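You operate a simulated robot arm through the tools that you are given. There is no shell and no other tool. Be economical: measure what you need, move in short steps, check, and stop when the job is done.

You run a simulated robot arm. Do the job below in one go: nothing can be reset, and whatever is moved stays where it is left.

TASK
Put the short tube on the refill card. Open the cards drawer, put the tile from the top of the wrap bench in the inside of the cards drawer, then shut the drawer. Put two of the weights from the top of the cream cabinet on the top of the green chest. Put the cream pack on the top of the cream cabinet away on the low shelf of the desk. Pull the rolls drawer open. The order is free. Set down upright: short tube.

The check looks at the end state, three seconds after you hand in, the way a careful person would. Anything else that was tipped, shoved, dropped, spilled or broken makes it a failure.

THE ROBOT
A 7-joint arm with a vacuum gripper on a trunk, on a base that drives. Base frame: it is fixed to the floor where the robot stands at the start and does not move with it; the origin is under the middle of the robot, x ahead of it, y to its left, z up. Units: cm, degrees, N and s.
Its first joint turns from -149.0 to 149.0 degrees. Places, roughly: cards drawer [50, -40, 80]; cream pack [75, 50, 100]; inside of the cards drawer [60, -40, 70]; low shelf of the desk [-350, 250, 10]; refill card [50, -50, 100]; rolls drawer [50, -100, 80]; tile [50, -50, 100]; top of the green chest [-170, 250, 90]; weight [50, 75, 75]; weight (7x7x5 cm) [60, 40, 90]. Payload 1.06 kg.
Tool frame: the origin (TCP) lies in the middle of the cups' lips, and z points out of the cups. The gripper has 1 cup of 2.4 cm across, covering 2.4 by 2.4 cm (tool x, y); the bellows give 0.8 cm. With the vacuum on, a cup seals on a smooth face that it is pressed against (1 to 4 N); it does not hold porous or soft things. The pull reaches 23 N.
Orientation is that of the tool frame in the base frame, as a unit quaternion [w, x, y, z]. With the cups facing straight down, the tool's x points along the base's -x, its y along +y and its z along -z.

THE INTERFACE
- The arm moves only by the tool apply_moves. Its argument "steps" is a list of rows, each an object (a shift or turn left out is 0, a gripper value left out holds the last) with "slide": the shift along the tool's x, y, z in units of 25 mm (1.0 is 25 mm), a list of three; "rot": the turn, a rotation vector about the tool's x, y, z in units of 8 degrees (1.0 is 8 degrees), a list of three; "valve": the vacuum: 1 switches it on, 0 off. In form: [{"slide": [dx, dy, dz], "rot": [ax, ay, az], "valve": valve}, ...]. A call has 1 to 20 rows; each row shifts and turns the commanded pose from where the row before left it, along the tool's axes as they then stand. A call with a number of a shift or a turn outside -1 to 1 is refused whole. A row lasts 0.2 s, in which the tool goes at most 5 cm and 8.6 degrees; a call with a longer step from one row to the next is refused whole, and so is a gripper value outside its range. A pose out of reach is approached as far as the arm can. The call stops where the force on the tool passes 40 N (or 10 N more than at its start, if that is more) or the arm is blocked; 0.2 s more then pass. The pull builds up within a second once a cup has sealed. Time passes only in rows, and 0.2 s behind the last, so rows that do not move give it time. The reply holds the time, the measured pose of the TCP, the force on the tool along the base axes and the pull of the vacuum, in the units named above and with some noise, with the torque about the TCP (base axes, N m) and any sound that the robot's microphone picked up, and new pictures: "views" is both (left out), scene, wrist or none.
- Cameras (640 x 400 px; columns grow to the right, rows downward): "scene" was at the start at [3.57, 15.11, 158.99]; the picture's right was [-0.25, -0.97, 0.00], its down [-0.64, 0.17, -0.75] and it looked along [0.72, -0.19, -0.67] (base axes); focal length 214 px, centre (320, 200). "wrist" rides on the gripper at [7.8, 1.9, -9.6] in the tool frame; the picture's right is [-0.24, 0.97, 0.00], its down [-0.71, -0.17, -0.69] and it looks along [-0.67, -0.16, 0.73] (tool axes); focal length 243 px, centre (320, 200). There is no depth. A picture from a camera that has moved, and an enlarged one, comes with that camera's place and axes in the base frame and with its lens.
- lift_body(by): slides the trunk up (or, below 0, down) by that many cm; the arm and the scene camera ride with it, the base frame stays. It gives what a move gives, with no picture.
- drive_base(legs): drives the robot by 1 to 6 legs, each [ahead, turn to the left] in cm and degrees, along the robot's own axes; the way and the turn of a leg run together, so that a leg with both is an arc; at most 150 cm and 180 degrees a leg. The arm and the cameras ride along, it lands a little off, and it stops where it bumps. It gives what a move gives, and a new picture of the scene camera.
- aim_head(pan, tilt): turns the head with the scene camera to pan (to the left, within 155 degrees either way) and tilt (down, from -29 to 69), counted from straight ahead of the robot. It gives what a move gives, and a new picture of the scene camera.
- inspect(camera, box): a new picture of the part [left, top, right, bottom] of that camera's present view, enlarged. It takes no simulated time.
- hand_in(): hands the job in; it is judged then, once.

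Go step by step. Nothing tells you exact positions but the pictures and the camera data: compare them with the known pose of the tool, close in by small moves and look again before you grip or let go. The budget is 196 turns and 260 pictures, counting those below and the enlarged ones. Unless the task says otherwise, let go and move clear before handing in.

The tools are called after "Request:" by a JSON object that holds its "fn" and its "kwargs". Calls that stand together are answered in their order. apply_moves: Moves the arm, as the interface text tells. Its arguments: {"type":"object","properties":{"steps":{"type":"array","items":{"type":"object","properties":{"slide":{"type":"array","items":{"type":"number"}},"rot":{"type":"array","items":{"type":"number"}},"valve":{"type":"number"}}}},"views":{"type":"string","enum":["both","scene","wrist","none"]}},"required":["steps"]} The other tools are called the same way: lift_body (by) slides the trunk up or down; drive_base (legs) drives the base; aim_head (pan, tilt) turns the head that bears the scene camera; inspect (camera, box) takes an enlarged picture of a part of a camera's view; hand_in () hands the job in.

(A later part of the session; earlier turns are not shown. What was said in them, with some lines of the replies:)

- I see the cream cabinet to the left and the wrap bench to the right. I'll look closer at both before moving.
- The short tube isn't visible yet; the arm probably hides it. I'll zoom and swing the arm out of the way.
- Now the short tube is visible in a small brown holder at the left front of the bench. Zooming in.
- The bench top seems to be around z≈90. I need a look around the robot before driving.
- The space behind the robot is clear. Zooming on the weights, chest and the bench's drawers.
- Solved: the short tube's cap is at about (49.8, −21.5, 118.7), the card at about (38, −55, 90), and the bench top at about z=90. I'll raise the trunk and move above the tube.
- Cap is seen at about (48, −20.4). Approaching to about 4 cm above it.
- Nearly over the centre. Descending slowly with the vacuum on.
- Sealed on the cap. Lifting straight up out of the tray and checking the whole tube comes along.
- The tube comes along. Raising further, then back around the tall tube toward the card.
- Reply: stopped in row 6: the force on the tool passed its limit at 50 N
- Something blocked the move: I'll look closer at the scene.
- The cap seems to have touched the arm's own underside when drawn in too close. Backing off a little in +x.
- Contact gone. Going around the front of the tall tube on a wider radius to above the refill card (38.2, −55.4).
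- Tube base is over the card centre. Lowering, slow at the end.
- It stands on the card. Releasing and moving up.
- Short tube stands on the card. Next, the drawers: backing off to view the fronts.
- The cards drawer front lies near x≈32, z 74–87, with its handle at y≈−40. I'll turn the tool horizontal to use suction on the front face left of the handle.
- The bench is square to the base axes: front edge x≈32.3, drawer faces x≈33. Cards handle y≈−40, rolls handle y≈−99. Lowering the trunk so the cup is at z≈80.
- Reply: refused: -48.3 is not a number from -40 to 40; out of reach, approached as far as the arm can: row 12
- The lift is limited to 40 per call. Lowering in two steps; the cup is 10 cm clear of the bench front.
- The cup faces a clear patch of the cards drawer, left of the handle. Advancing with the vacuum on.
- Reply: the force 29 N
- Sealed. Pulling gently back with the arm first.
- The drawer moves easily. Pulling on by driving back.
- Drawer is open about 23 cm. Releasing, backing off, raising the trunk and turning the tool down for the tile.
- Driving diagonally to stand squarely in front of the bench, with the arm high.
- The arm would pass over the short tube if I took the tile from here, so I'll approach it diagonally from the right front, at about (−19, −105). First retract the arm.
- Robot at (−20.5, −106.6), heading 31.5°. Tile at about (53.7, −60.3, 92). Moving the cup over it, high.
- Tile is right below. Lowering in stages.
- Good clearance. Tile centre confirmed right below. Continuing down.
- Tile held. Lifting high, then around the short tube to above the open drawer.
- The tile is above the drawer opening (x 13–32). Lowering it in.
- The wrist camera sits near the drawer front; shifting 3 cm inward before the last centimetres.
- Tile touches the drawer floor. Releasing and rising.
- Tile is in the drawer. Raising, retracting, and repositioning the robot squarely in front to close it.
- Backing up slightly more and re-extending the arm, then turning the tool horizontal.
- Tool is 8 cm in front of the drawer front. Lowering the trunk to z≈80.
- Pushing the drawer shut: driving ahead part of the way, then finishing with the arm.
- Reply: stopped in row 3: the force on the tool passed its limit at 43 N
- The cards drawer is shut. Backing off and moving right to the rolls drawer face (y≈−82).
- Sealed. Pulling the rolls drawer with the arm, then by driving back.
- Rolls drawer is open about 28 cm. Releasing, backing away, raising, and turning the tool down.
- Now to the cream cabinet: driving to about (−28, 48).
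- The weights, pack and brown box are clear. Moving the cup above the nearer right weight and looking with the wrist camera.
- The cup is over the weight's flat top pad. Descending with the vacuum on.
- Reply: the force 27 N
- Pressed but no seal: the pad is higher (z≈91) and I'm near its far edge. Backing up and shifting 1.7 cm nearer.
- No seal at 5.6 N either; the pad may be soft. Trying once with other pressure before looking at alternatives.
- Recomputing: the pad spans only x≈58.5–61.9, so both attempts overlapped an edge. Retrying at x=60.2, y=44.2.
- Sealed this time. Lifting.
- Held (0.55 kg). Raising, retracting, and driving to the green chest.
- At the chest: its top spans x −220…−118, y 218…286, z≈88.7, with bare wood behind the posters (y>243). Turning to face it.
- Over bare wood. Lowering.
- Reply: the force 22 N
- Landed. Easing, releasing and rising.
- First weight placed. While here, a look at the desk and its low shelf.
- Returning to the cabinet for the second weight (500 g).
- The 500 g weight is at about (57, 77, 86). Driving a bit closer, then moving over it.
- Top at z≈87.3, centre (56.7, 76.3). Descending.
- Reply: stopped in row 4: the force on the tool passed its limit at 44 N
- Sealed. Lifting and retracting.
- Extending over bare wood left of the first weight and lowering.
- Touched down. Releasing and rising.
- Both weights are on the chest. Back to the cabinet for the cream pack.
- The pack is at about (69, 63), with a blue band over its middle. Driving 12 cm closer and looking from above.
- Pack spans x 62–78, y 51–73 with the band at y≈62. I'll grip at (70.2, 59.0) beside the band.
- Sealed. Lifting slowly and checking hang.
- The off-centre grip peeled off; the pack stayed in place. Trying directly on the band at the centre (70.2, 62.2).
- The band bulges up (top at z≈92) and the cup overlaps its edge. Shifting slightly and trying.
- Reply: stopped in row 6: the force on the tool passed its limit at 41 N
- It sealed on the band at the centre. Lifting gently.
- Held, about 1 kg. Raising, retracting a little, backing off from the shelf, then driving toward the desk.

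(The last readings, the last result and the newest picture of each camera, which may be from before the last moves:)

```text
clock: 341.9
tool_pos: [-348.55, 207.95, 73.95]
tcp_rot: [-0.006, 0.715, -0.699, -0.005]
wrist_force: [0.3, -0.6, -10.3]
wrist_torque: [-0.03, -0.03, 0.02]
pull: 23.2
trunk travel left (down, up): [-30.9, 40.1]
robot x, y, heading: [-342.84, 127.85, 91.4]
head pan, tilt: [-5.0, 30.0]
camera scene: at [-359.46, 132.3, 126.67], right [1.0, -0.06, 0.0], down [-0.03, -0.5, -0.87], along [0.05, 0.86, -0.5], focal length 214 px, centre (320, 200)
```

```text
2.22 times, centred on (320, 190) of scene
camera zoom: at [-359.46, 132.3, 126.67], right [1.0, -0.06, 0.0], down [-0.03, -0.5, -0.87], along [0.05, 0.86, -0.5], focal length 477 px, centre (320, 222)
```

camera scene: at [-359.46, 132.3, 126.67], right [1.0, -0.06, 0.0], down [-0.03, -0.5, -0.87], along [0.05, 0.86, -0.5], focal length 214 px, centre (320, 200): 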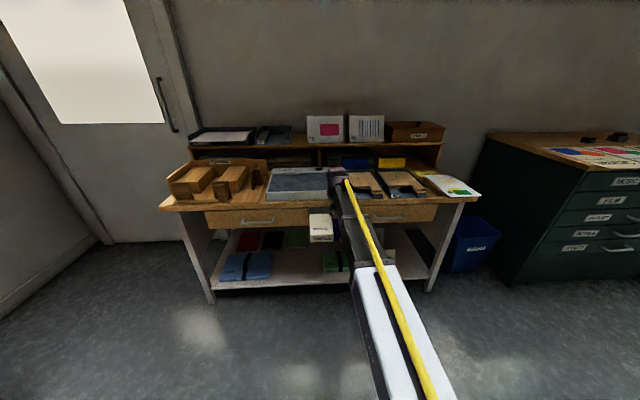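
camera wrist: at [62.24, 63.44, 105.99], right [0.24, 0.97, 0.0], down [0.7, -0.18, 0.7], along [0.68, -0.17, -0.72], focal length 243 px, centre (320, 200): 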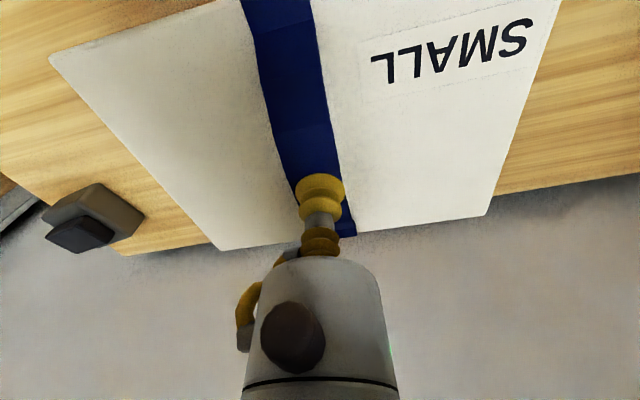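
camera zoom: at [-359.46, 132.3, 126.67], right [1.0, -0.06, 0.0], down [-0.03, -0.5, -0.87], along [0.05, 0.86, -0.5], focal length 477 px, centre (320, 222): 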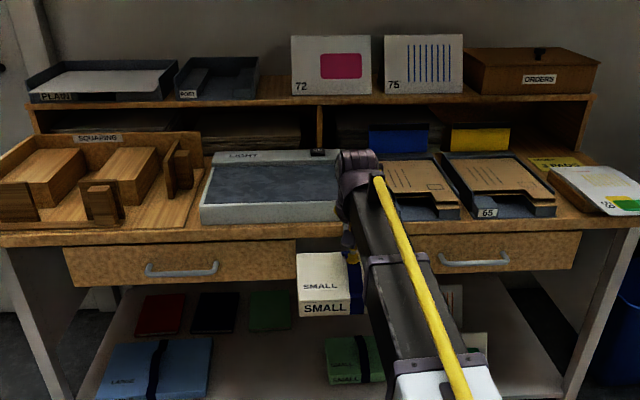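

The low shelf has a free gap between the blue pack (right edge x≈−386) and the green pack (left edge x≈−352). Lowering the trunk to the bottom to look under the desk.

Request:
{"fn": "lift_body", "kwargs": {"by": -30.5}}

Request:
{"fn": "aim_head", "kwargs": {"pan": -5, "tilt": 30}}

Request:
{"fn": "inspect", "kwargs": {"camera": "scene", "box": [160, 80, 480, 280]}}

Request:
{"fn": "apply_moves", "kwargs": {"steps": [{}], "views": "wrist"}}

```text
clock: 345.0
tool_pos: [-348.38, 208.02, 43.49]
tcp_rot: [-0.006, 0.714, -0.7, -0.006]
wrist_force: [-0.4, -0.3, -10.4]
wrist_torque: [-0.02, -0.01, 0.01]
pull: 22.6
trunk travel left (down, up): [-0.4, 70.6]
robot x, y, heading: [-343.08, 127.69, 91.3]
head pan, tilt: [-5.0, 30.0]
```

```text
clock: 345.6
tool_pos: [-348.47, 207.96, 43.49]
tcp_rot: [-0.005, 0.714, -0.7, -0.006]
wrist_force: [-0.4, -0.7, -10.1]
wrist_torque: [-0.01, 0.02, 0.02]
pull: 22.7
trunk travel left (down, up): [-0.4, 70.6]
robot x, y, heading: [-342.86, 127.95, 91.9]
head pan, tilt: [-5.0, 30.0]
camera scene: at [-359.46, 132.28, 96.18], right [1.0, -0.06, 0.0], down [-0.03, -0.5, -0.87], along [0.05, 0.86, -0.5], focal length 214 px, centre (320, 200)
```

scene: 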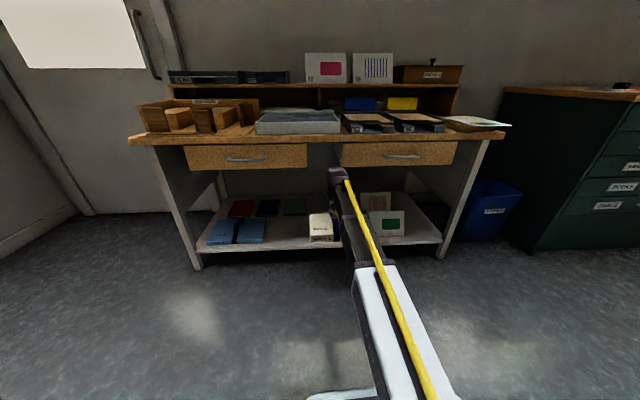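

```text
2.00 times, centred on (320, 180) of scene
camera zoom: at [-359.46, 132.28, 96.18], right [1.0, -0.06, 0.0], down [-0.03, -0.5, -0.87], along [0.05, 0.86, -0.5], focal length 429 px, centre (320, 240)
```

zoom: 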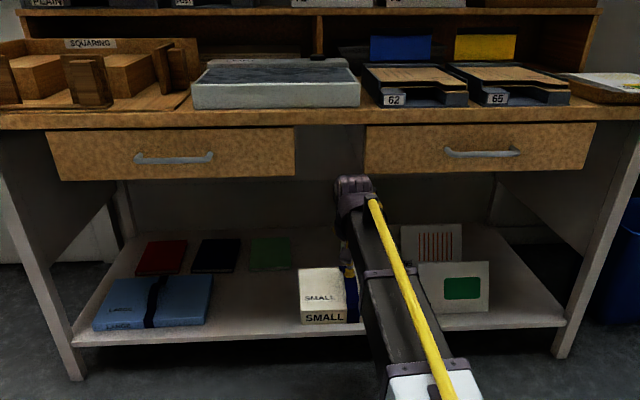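

```text
clock: 346.0
tool_pos: [-348.52, 207.84, 43.48]
tcp_rot: [-0.005, 0.714, -0.7, -0.006]
wrist_force: [0.2, 0.1, -10.5]
wrist_torque: [-0.01, -0.02, -0.01]
pull: 23.7
trunk travel left (down, up): [-0.4, 70.6]
robot x, y, heading: [-343.2, 127.82, 91.4]
head pan, tilt: [-5.0, 30.0]
camera wrist: at [-350.18, 199.83, 52.95], right [-0.98, 0.21, 0.0], down [0.16, 0.7, 0.7], along [0.15, 0.68, -0.72], focal length 243 px, centre (320, 200)
```

wrist: 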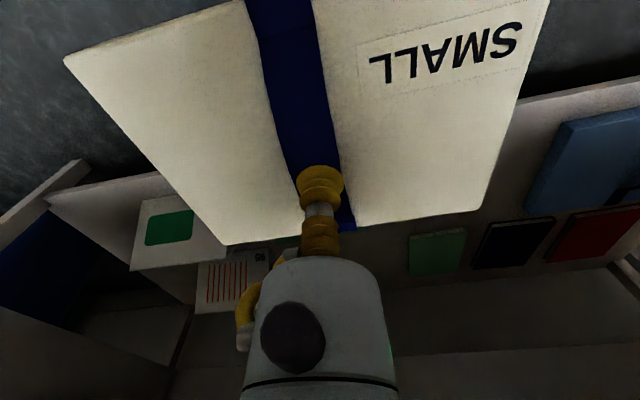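

Geometry: desk front edge y≈212, drawers' underside z≈63, shelf top z≈10 with front edge y≈226. Lowering the pack, then shifting left to x≈−369.

Request:
{"fn": "apply_moves", "kwargs": {"steps": [{"slide": [0, 0, 0.8]}, {"slide": [0, 0, 0.8]}, {"slide": [0, 0, 0.8]}, {"slide": [0, 0, 0.8]}, {"slide": [0, 0, 0.8]}, {"slide": [0, 0, 0.8]}, {"slide": [0, 0, 0.8]}, {"slide": [0, 0, 0.8]}], "views": "scene"}}

```text
clock: 347.8
tool_pos: [-348.53, 208.19, 27.53]
tcp_rot: [-0.005, 0.715, -0.699, -0.006]
wrist_force: [-0.2, -0.4, -9.7]
wrist_torque: [-0.08, -0.01, 0.02]
pull: 23.4
trunk travel left (down, up): [-0.4, 70.6]
robot x, y, heading: [-343.22, 127.63, 91.5]
head pan, tilt: [-5.0, 30.0]
camera scene: at [-359.46, 132.28, 96.18], right [1.0, -0.06, 0.0], down [-0.03, -0.5, -0.87], along [0.05, 0.86, -0.5], focal length 214 px, centre (320, 200)
```

scene: 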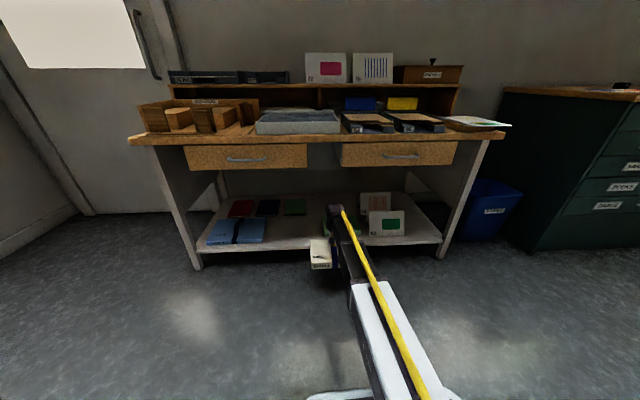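

Request:
{"fn": "apply_moves", "kwargs": {"steps": [{"slide": [0, 0.85, 0]}, {"slide": [0, 0.85, 0]}, {"slide": [0, 0.85, 0]}, {"slide": [0, 0.85, 0]}, {"slide": [0, 0.85, 0]}, {"slide": [0, 0.85, 0]}, {"slide": [0, 0.85, 0]}, {"slide": [0, 0.85, 0]}, {"slide": [0, 0.85, 0]}, {"slide": [0, 0.85, 0]}], "views": "both"}}

Request:
{"fn": "inspect", "kwargs": {"camera": "scene", "box": [160, 100, 480, 300]}}

```text
clock: 350.0
tool_pos: [-369.94, 207.64, 27.44]
tcp_rot: [-0.005, 0.715, -0.699, -0.007]
wrist_force: [0.2, -0.7, -9.6]
wrist_torque: [-0.01, -0.03, -0.02]
pull: 22.9
trunk travel left (down, up): [-0.4, 70.6]
robot x, y, heading: [-343.32, 127.83, 91.2]
head pan, tilt: [-5.0, 30.0]
camera scene: at [-359.48, 132.28, 96.18], right [1.0, -0.06, 0.0], down [-0.03, -0.5, -0.87], along [0.05, 0.86, -0.5], focal length 214 px, centre (320, 200)
camera wrist: at [-371.5, 199.59, 36.87], right [-0.98, 0.21, 0.0], down [0.16, 0.7, 0.7], along [0.15, 0.68, -0.72], focal length 243 px, centre (320, 200)
```

scene: 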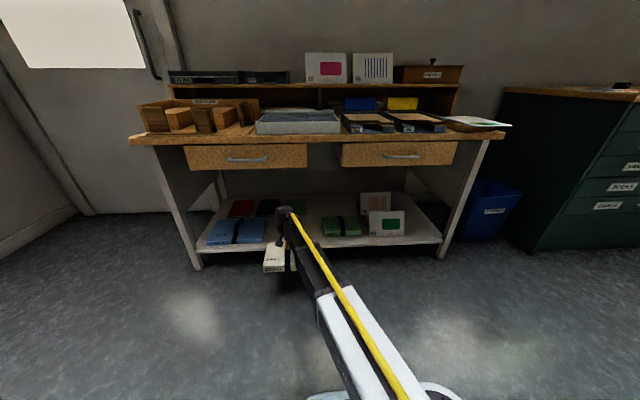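
wrist: 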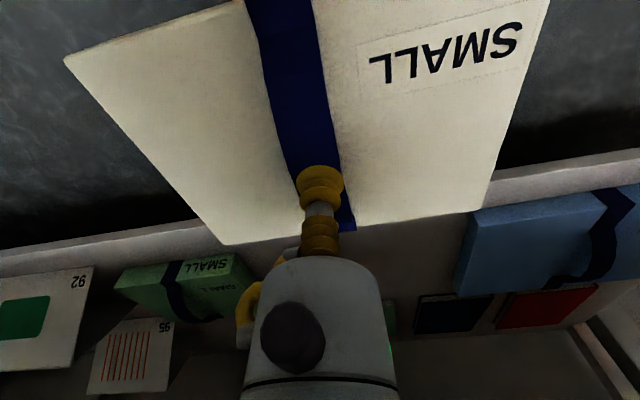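

```text
2.00 times, centred on (320, 200) of scene
camera zoom: at [-359.48, 132.28, 96.18], right [1.0, -0.06, 0.0], down [-0.03, -0.5, -0.87], along [0.05, 0.86, -0.5], focal length 429 px, centre (320, 200)
```

zoom: 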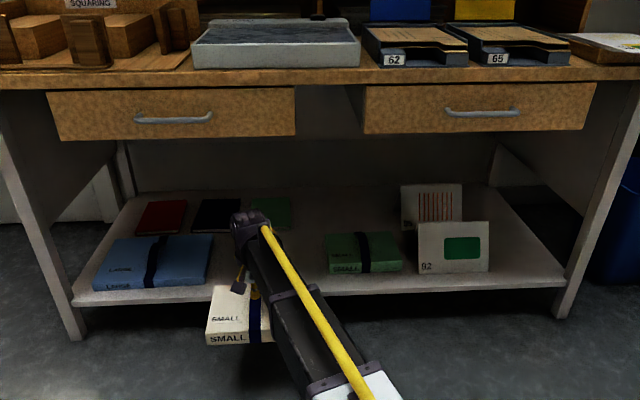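

Clearances are good. Shifting 2 cm right and driving ahead so the pack slides in above the shelf.

Request:
{"fn": "apply_moves", "kwargs": {"steps": [{"slide": [0, -0.5, 0]}, {"slide": [0, -0.5, 0]}], "views": "none"}}

Request:
{"fn": "drive_base", "kwargs": {"legs": [[22, 0]]}}

Request:
{"fn": "inspect", "kwargs": {"camera": "wrist", "box": [0, 0, 640, 400]}}

```text
clock: 350.6
tool_pos: [-367.43, 207.91, 27.44]
tcp_rot: [-0.005, 0.714, -0.7, -0.005]
wrist_force: [0.4, 0.0, -10.4]
wrist_torque: [-0.05, -0.01, 0.02]
pull: 22.6
trunk travel left (down, up): [-0.4, 70.6]
robot x, y, heading: [-342.94, 128.22, 91.4]
head pan, tilt: [-5.0, 30.0]
```

```text
clock: 352.3
tool_pos: [-367.42, 229.97, 27.43]
tcp_rot: [-0.006, 0.713, -0.701, -0.005]
wrist_force: [-0.4, 0.8, -10.7]
wrist_torque: [-0.03, -0.02, 0.04]
pull: 23.2
trunk travel left (down, up): [-0.4, 70.6]
robot x, y, heading: [-343.76, 150.05, 91.5]
head pan, tilt: [-5.0, 30.0]
camera scene: at [-360.0, 154.48, 96.18], right [1.0, -0.07, 0.0], down [-0.03, -0.5, -0.87], along [0.06, 0.86, -0.5], focal length 214 px, centre (320, 200)
```

scene: 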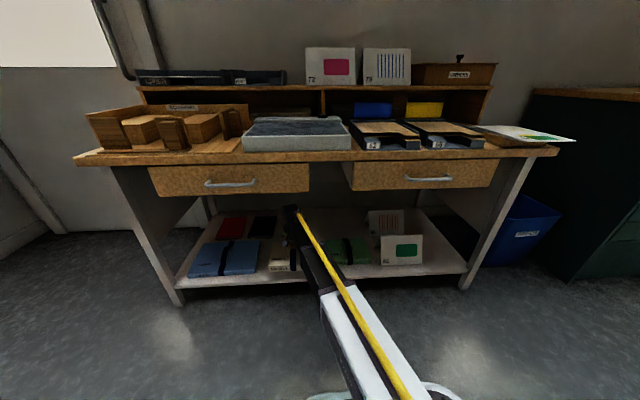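

```text
1.00 times, centred on (320, 200) of wrist (not enlarged: the box is as wide or as high as the picture)
camera zoom: at [-369.25, 221.91, 36.9], right [-0.98, 0.22, 0.0], down [0.16, 0.7, 0.7], along [0.15, 0.68, -0.72], focal length 243 px, centre (320, 200)
```

zoom: 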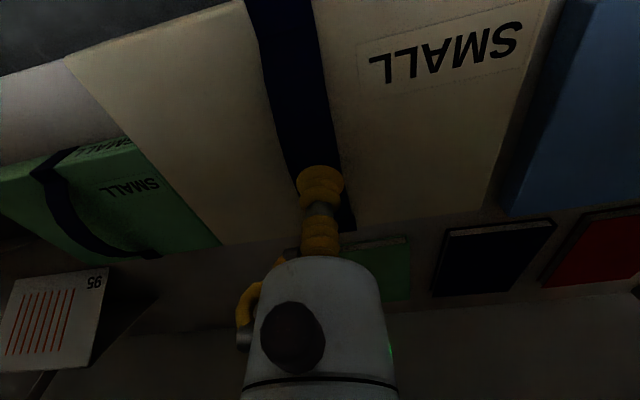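

Request:
{"fn": "apply_moves", "kwargs": {"steps": [{"slide": [-0.6, 0, 0]}, {"slide": [-0.6, 0, 0]}, {"slide": [-0.6, 0, 0]}, {"slide": [-0.6, 0, 0]}, {"slide": [-0.6, 0, 0]}, {"slide": [-0.4, 0, 0]}, {"slide": [0, 0, 0.6]}, {"slide": [0, 0, 0.6]}, {"slide": [0, 0, 0.6]}], "views": "wrist"}}

```text
clock: 354.3
tool_pos: [-367.62, 238.54, 23.09]
tcp_rot: [-0.006, 0.713, -0.701, -0.006]
wrist_force: [0.2, -0.4, -10.9]
wrist_torque: [-0.01, 0.01, 0.01]
pull: 23.3
trunk travel left (down, up): [-0.4, 70.6]
robot x, y, heading: [-343.75, 150.19, 91.0]
head pan, tilt: [-5.0, 30.0]
camera wrist: at [-369.46, 230.42, 32.52], right [-0.98, 0.22, 0.0], down [0.16, 0.7, 0.7], along [0.15, 0.68, -0.72], focal length 243 px, centre (320, 200)
```

wrist: 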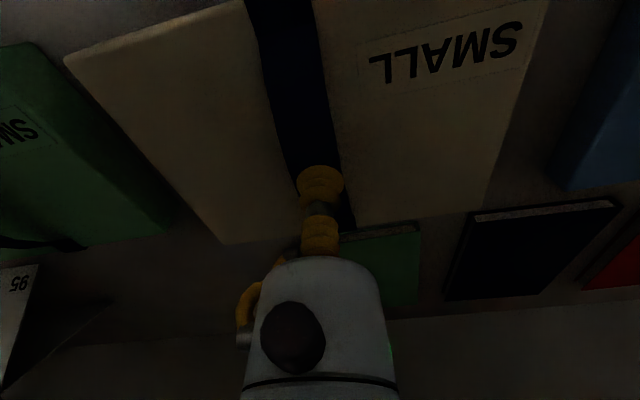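

Request:
{"fn": "apply_moves", "kwargs": {"steps": [{"slide": [0, 0, 0.5]}, {"slide": [0, 0, 0.4]}, {"slide": [0, 0, 0.3]}, {"slide": [0, 0, 0.2]}], "views": "none"}}

Request:
{"fn": "apply_moves", "kwargs": {"steps": [{"slide": [0, 0, 0.2]}, {"slide": [0, 0, 0.1]}], "views": "none"}}

```text
clock: 355.3
tool_pos: [-367.78, 238.5, 20.07]
tcp_rot: [-0.006, 0.713, -0.701, -0.008]
wrist_force: [-2.6, -5.5, 37.4]
wrist_torque: [0.05, -0.15, -0.11]
pull: 23.3
trunk travel left (down, up): [-0.4, 70.6]
robot x, y, heading: [-343.61, 150.37, 91.3]
head pan, tilt: [-5.0, 30.0]
```

```text
clock: 355.6
tool_pos: [-367.77, 238.52, 20.15]
tcp_rot: [-0.007, 0.713, -0.701, -0.008]
wrist_force: [1.4, -2.8, 30.8]
wrist_torque: [0.01, -0.12, -0.04]
pull: 22.2
trunk travel left (down, up): [-0.4, 70.6]
robot x, y, heading: [-343.85, 150.21, 91.4]
head pan, tilt: [-5.0, 30.0]
stopped in row 1: the force on the tool passed its limit at 52 N (the readings are from after the stop); the commanded pose is now the measured one
```

It is resting on the shelf (or something). Easing off and checking before release.

Request:
{"fn": "apply_moves", "kwargs": {"steps": [{"slide": [0, 0, -0.2]}, {"slide": [0, 0, -0.1]}], "views": "both"}}

Request:
{"fn": "inspect", "kwargs": {"camera": "scene", "box": [170, 190, 410, 340]}}

```text
clock: 356.2
tool_pos: [-367.67, 238.6, 20.3]
tcp_rot: [-0.006, 0.713, -0.701, -0.006]
wrist_force: [1.1, -0.9, -7.2]
wrist_torque: [0.04, -0.03, 0.02]
pull: 22.5
trunk travel left (down, up): [-0.4, 70.6]
robot x, y, heading: [-343.52, 150.17, 91.1]
head pan, tilt: [-5.0, 30.0]
camera scene: at [-359.99, 154.43, 96.13], right [1.0, -0.06, 0.0], down [-0.03, -0.5, -0.87], along [0.06, 0.86, -0.5], focal length 214 px, centre (320, 200)
camera wrist: at [-369.5, 230.48, 29.73], right [-0.98, 0.22, 0.0], down [0.16, 0.7, 0.7], along [0.15, 0.68, -0.72], focal length 243 px, centre (320, 200)
```

scene: 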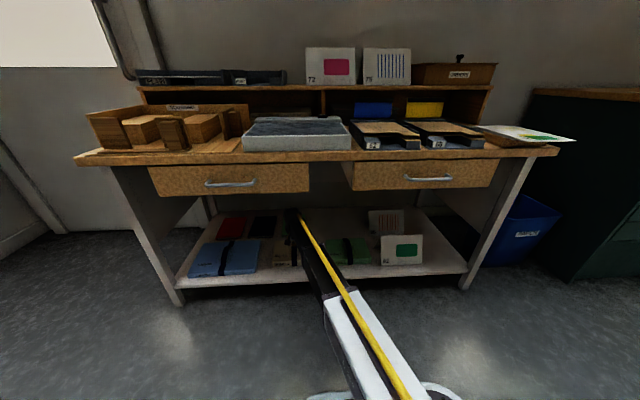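
wrist: 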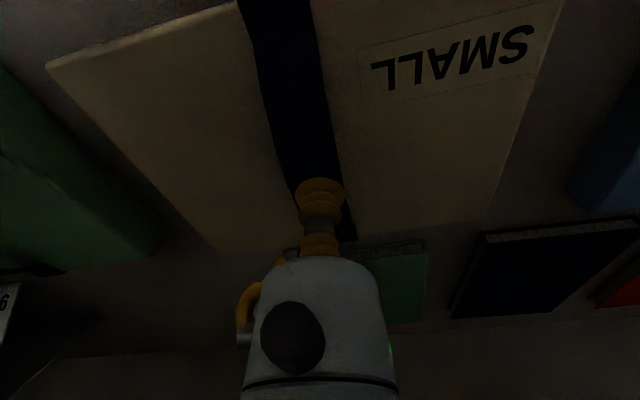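

```text
2.67 times, centred on (290, 265) of scene
camera zoom: at [-359.99, 154.43, 96.13], right [1.0, -0.06, 0.0], down [-0.03, -0.5, -0.87], along [0.06, 0.86, -0.5], focal length 572 px, centre (400, 27)
```

zoom: 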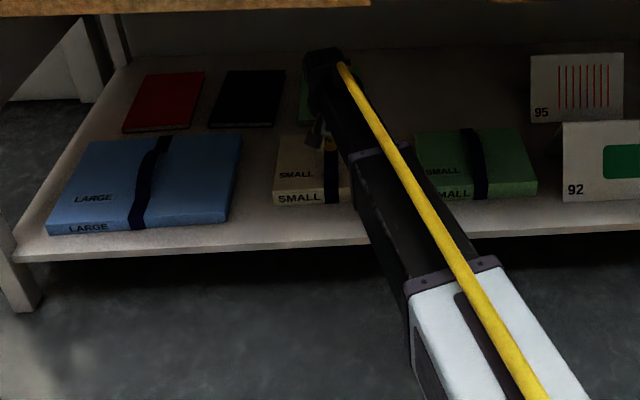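

The pack sits flat on the low shelf between the blue and green packs. Releasing and rising a little, then withdrawing.

Request:
{"fn": "apply_moves", "kwargs": {"steps": [{"valve": 0}, {}, {}, {}, {}, {"slide": [0, 0, -0.3]}, {"slide": [0, 0, -0.4]}, {"slide": [0, 0, -0.6]}], "views": "wrist"}}

Request:
{"fn": "drive_base", "kwargs": {"legs": [[-45, 0]]}}

Request:
{"fn": "inspect", "kwargs": {"camera": "scene", "box": [160, 120, 480, 320]}}

```text
clock: 358.0
tool_pos: [-367.76, 238.58, 23.77]
tcp_rot: [-0.007, 0.713, -0.701, -0.007]
wrist_force: [0.2, 0.7, -0.9]
wrist_torque: [-0.01, -0.02, 0.01]
pull: 0.1
trunk travel left (down, up): [-0.4, 70.6]
robot x, y, heading: [-343.61, 150.35, 91.4]
head pan, tilt: [-5.0, 30.0]
camera wrist: at [-369.42, 230.54, 33.17], right [-0.98, 0.22, 0.01], down [0.16, 0.7, 0.7], along [0.15, 0.68, -0.72], focal length 243 px, centre (320, 200)
```

wrist: 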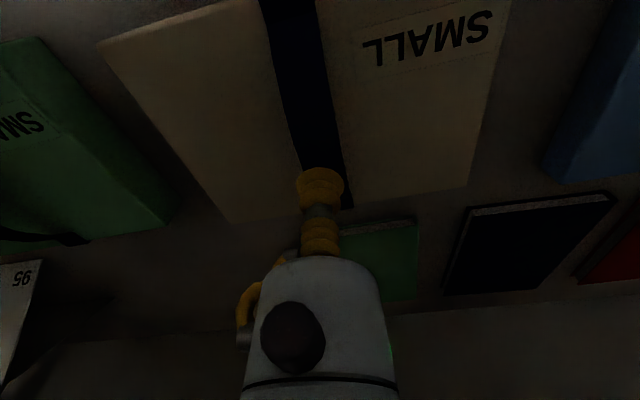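

```text
clock: 360.7
tool_pos: [-366.7, 193.12, 23.74]
tcp_rot: [-0.007, 0.713, -0.701, -0.006]
wrist_force: [0.3, -0.1, 0.3]
wrist_torque: [0.02, 0.01, -0.01]
pull: 0.1
trunk travel left (down, up): [-0.4, 70.6]
robot x, y, heading: [-342.56, 104.42, 91.1]
head pan, tilt: [-5.0, 30.0]
camera scene: at [-358.94, 108.96, 96.18], right [1.0, -0.06, 0.0], down [-0.03, -0.5, -0.87], along [0.06, 0.86, -0.5], focal length 214 px, centre (320, 200)
```

scene: 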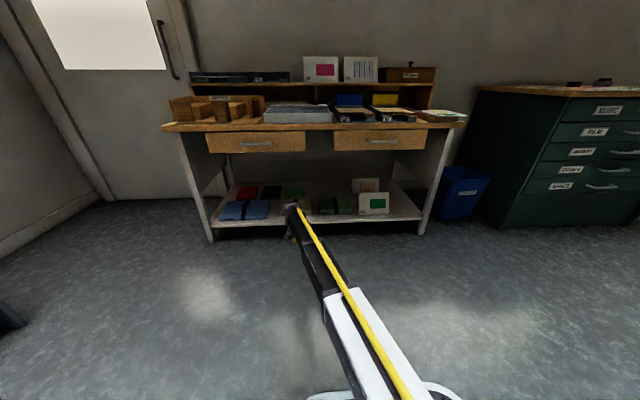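

```text
2.00 times, centred on (320, 220) of scene
camera zoom: at [-358.94, 108.96, 96.18], right [1.0, -0.06, 0.0], down [-0.03, -0.5, -0.87], along [0.06, 0.86, -0.5], focal length 429 px, centre (320, 160)
```

zoom: 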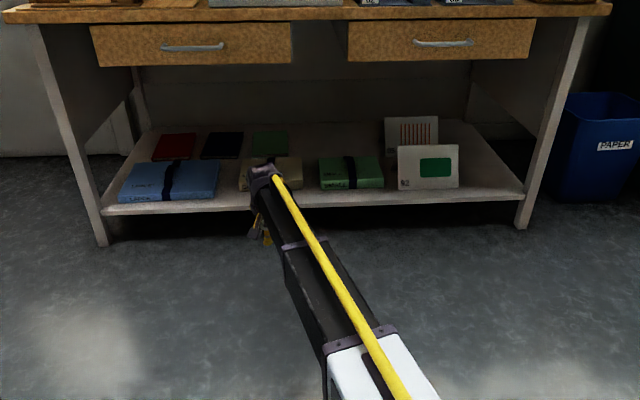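

Everything is in place: the pack is on the low shelf, two weights are on the chest, the tube stands on the card, the tile is in the shut cards drawer, and the rolls drawer is open. Handing in.

Request:
{"fn": "hand_in", "kwargs": {}}

```text
The job is handed in.
```

I finished every task step and handed the job in; its result hasn't come back.

- **Short tube:** it stands upright on the refill card.
- **Tile and cards drawer:** the tile is inside the cards drawer, and the drawer is shut.
- **Rolls drawer:** it is pulled open about 28 cm.
- **Weights:** the 500 g weight and the 7x7x5 cm one are on the bare wood at the back of the green chest.
- **Cream pack:** it sits on the low shelf of the desk, in the gap between the blue and green packs.

I saw nothing tipped, shoved or dropped along the way. I didn't drive back for a last look at the wrap bench before handing in, but it looked right when I last passed it.
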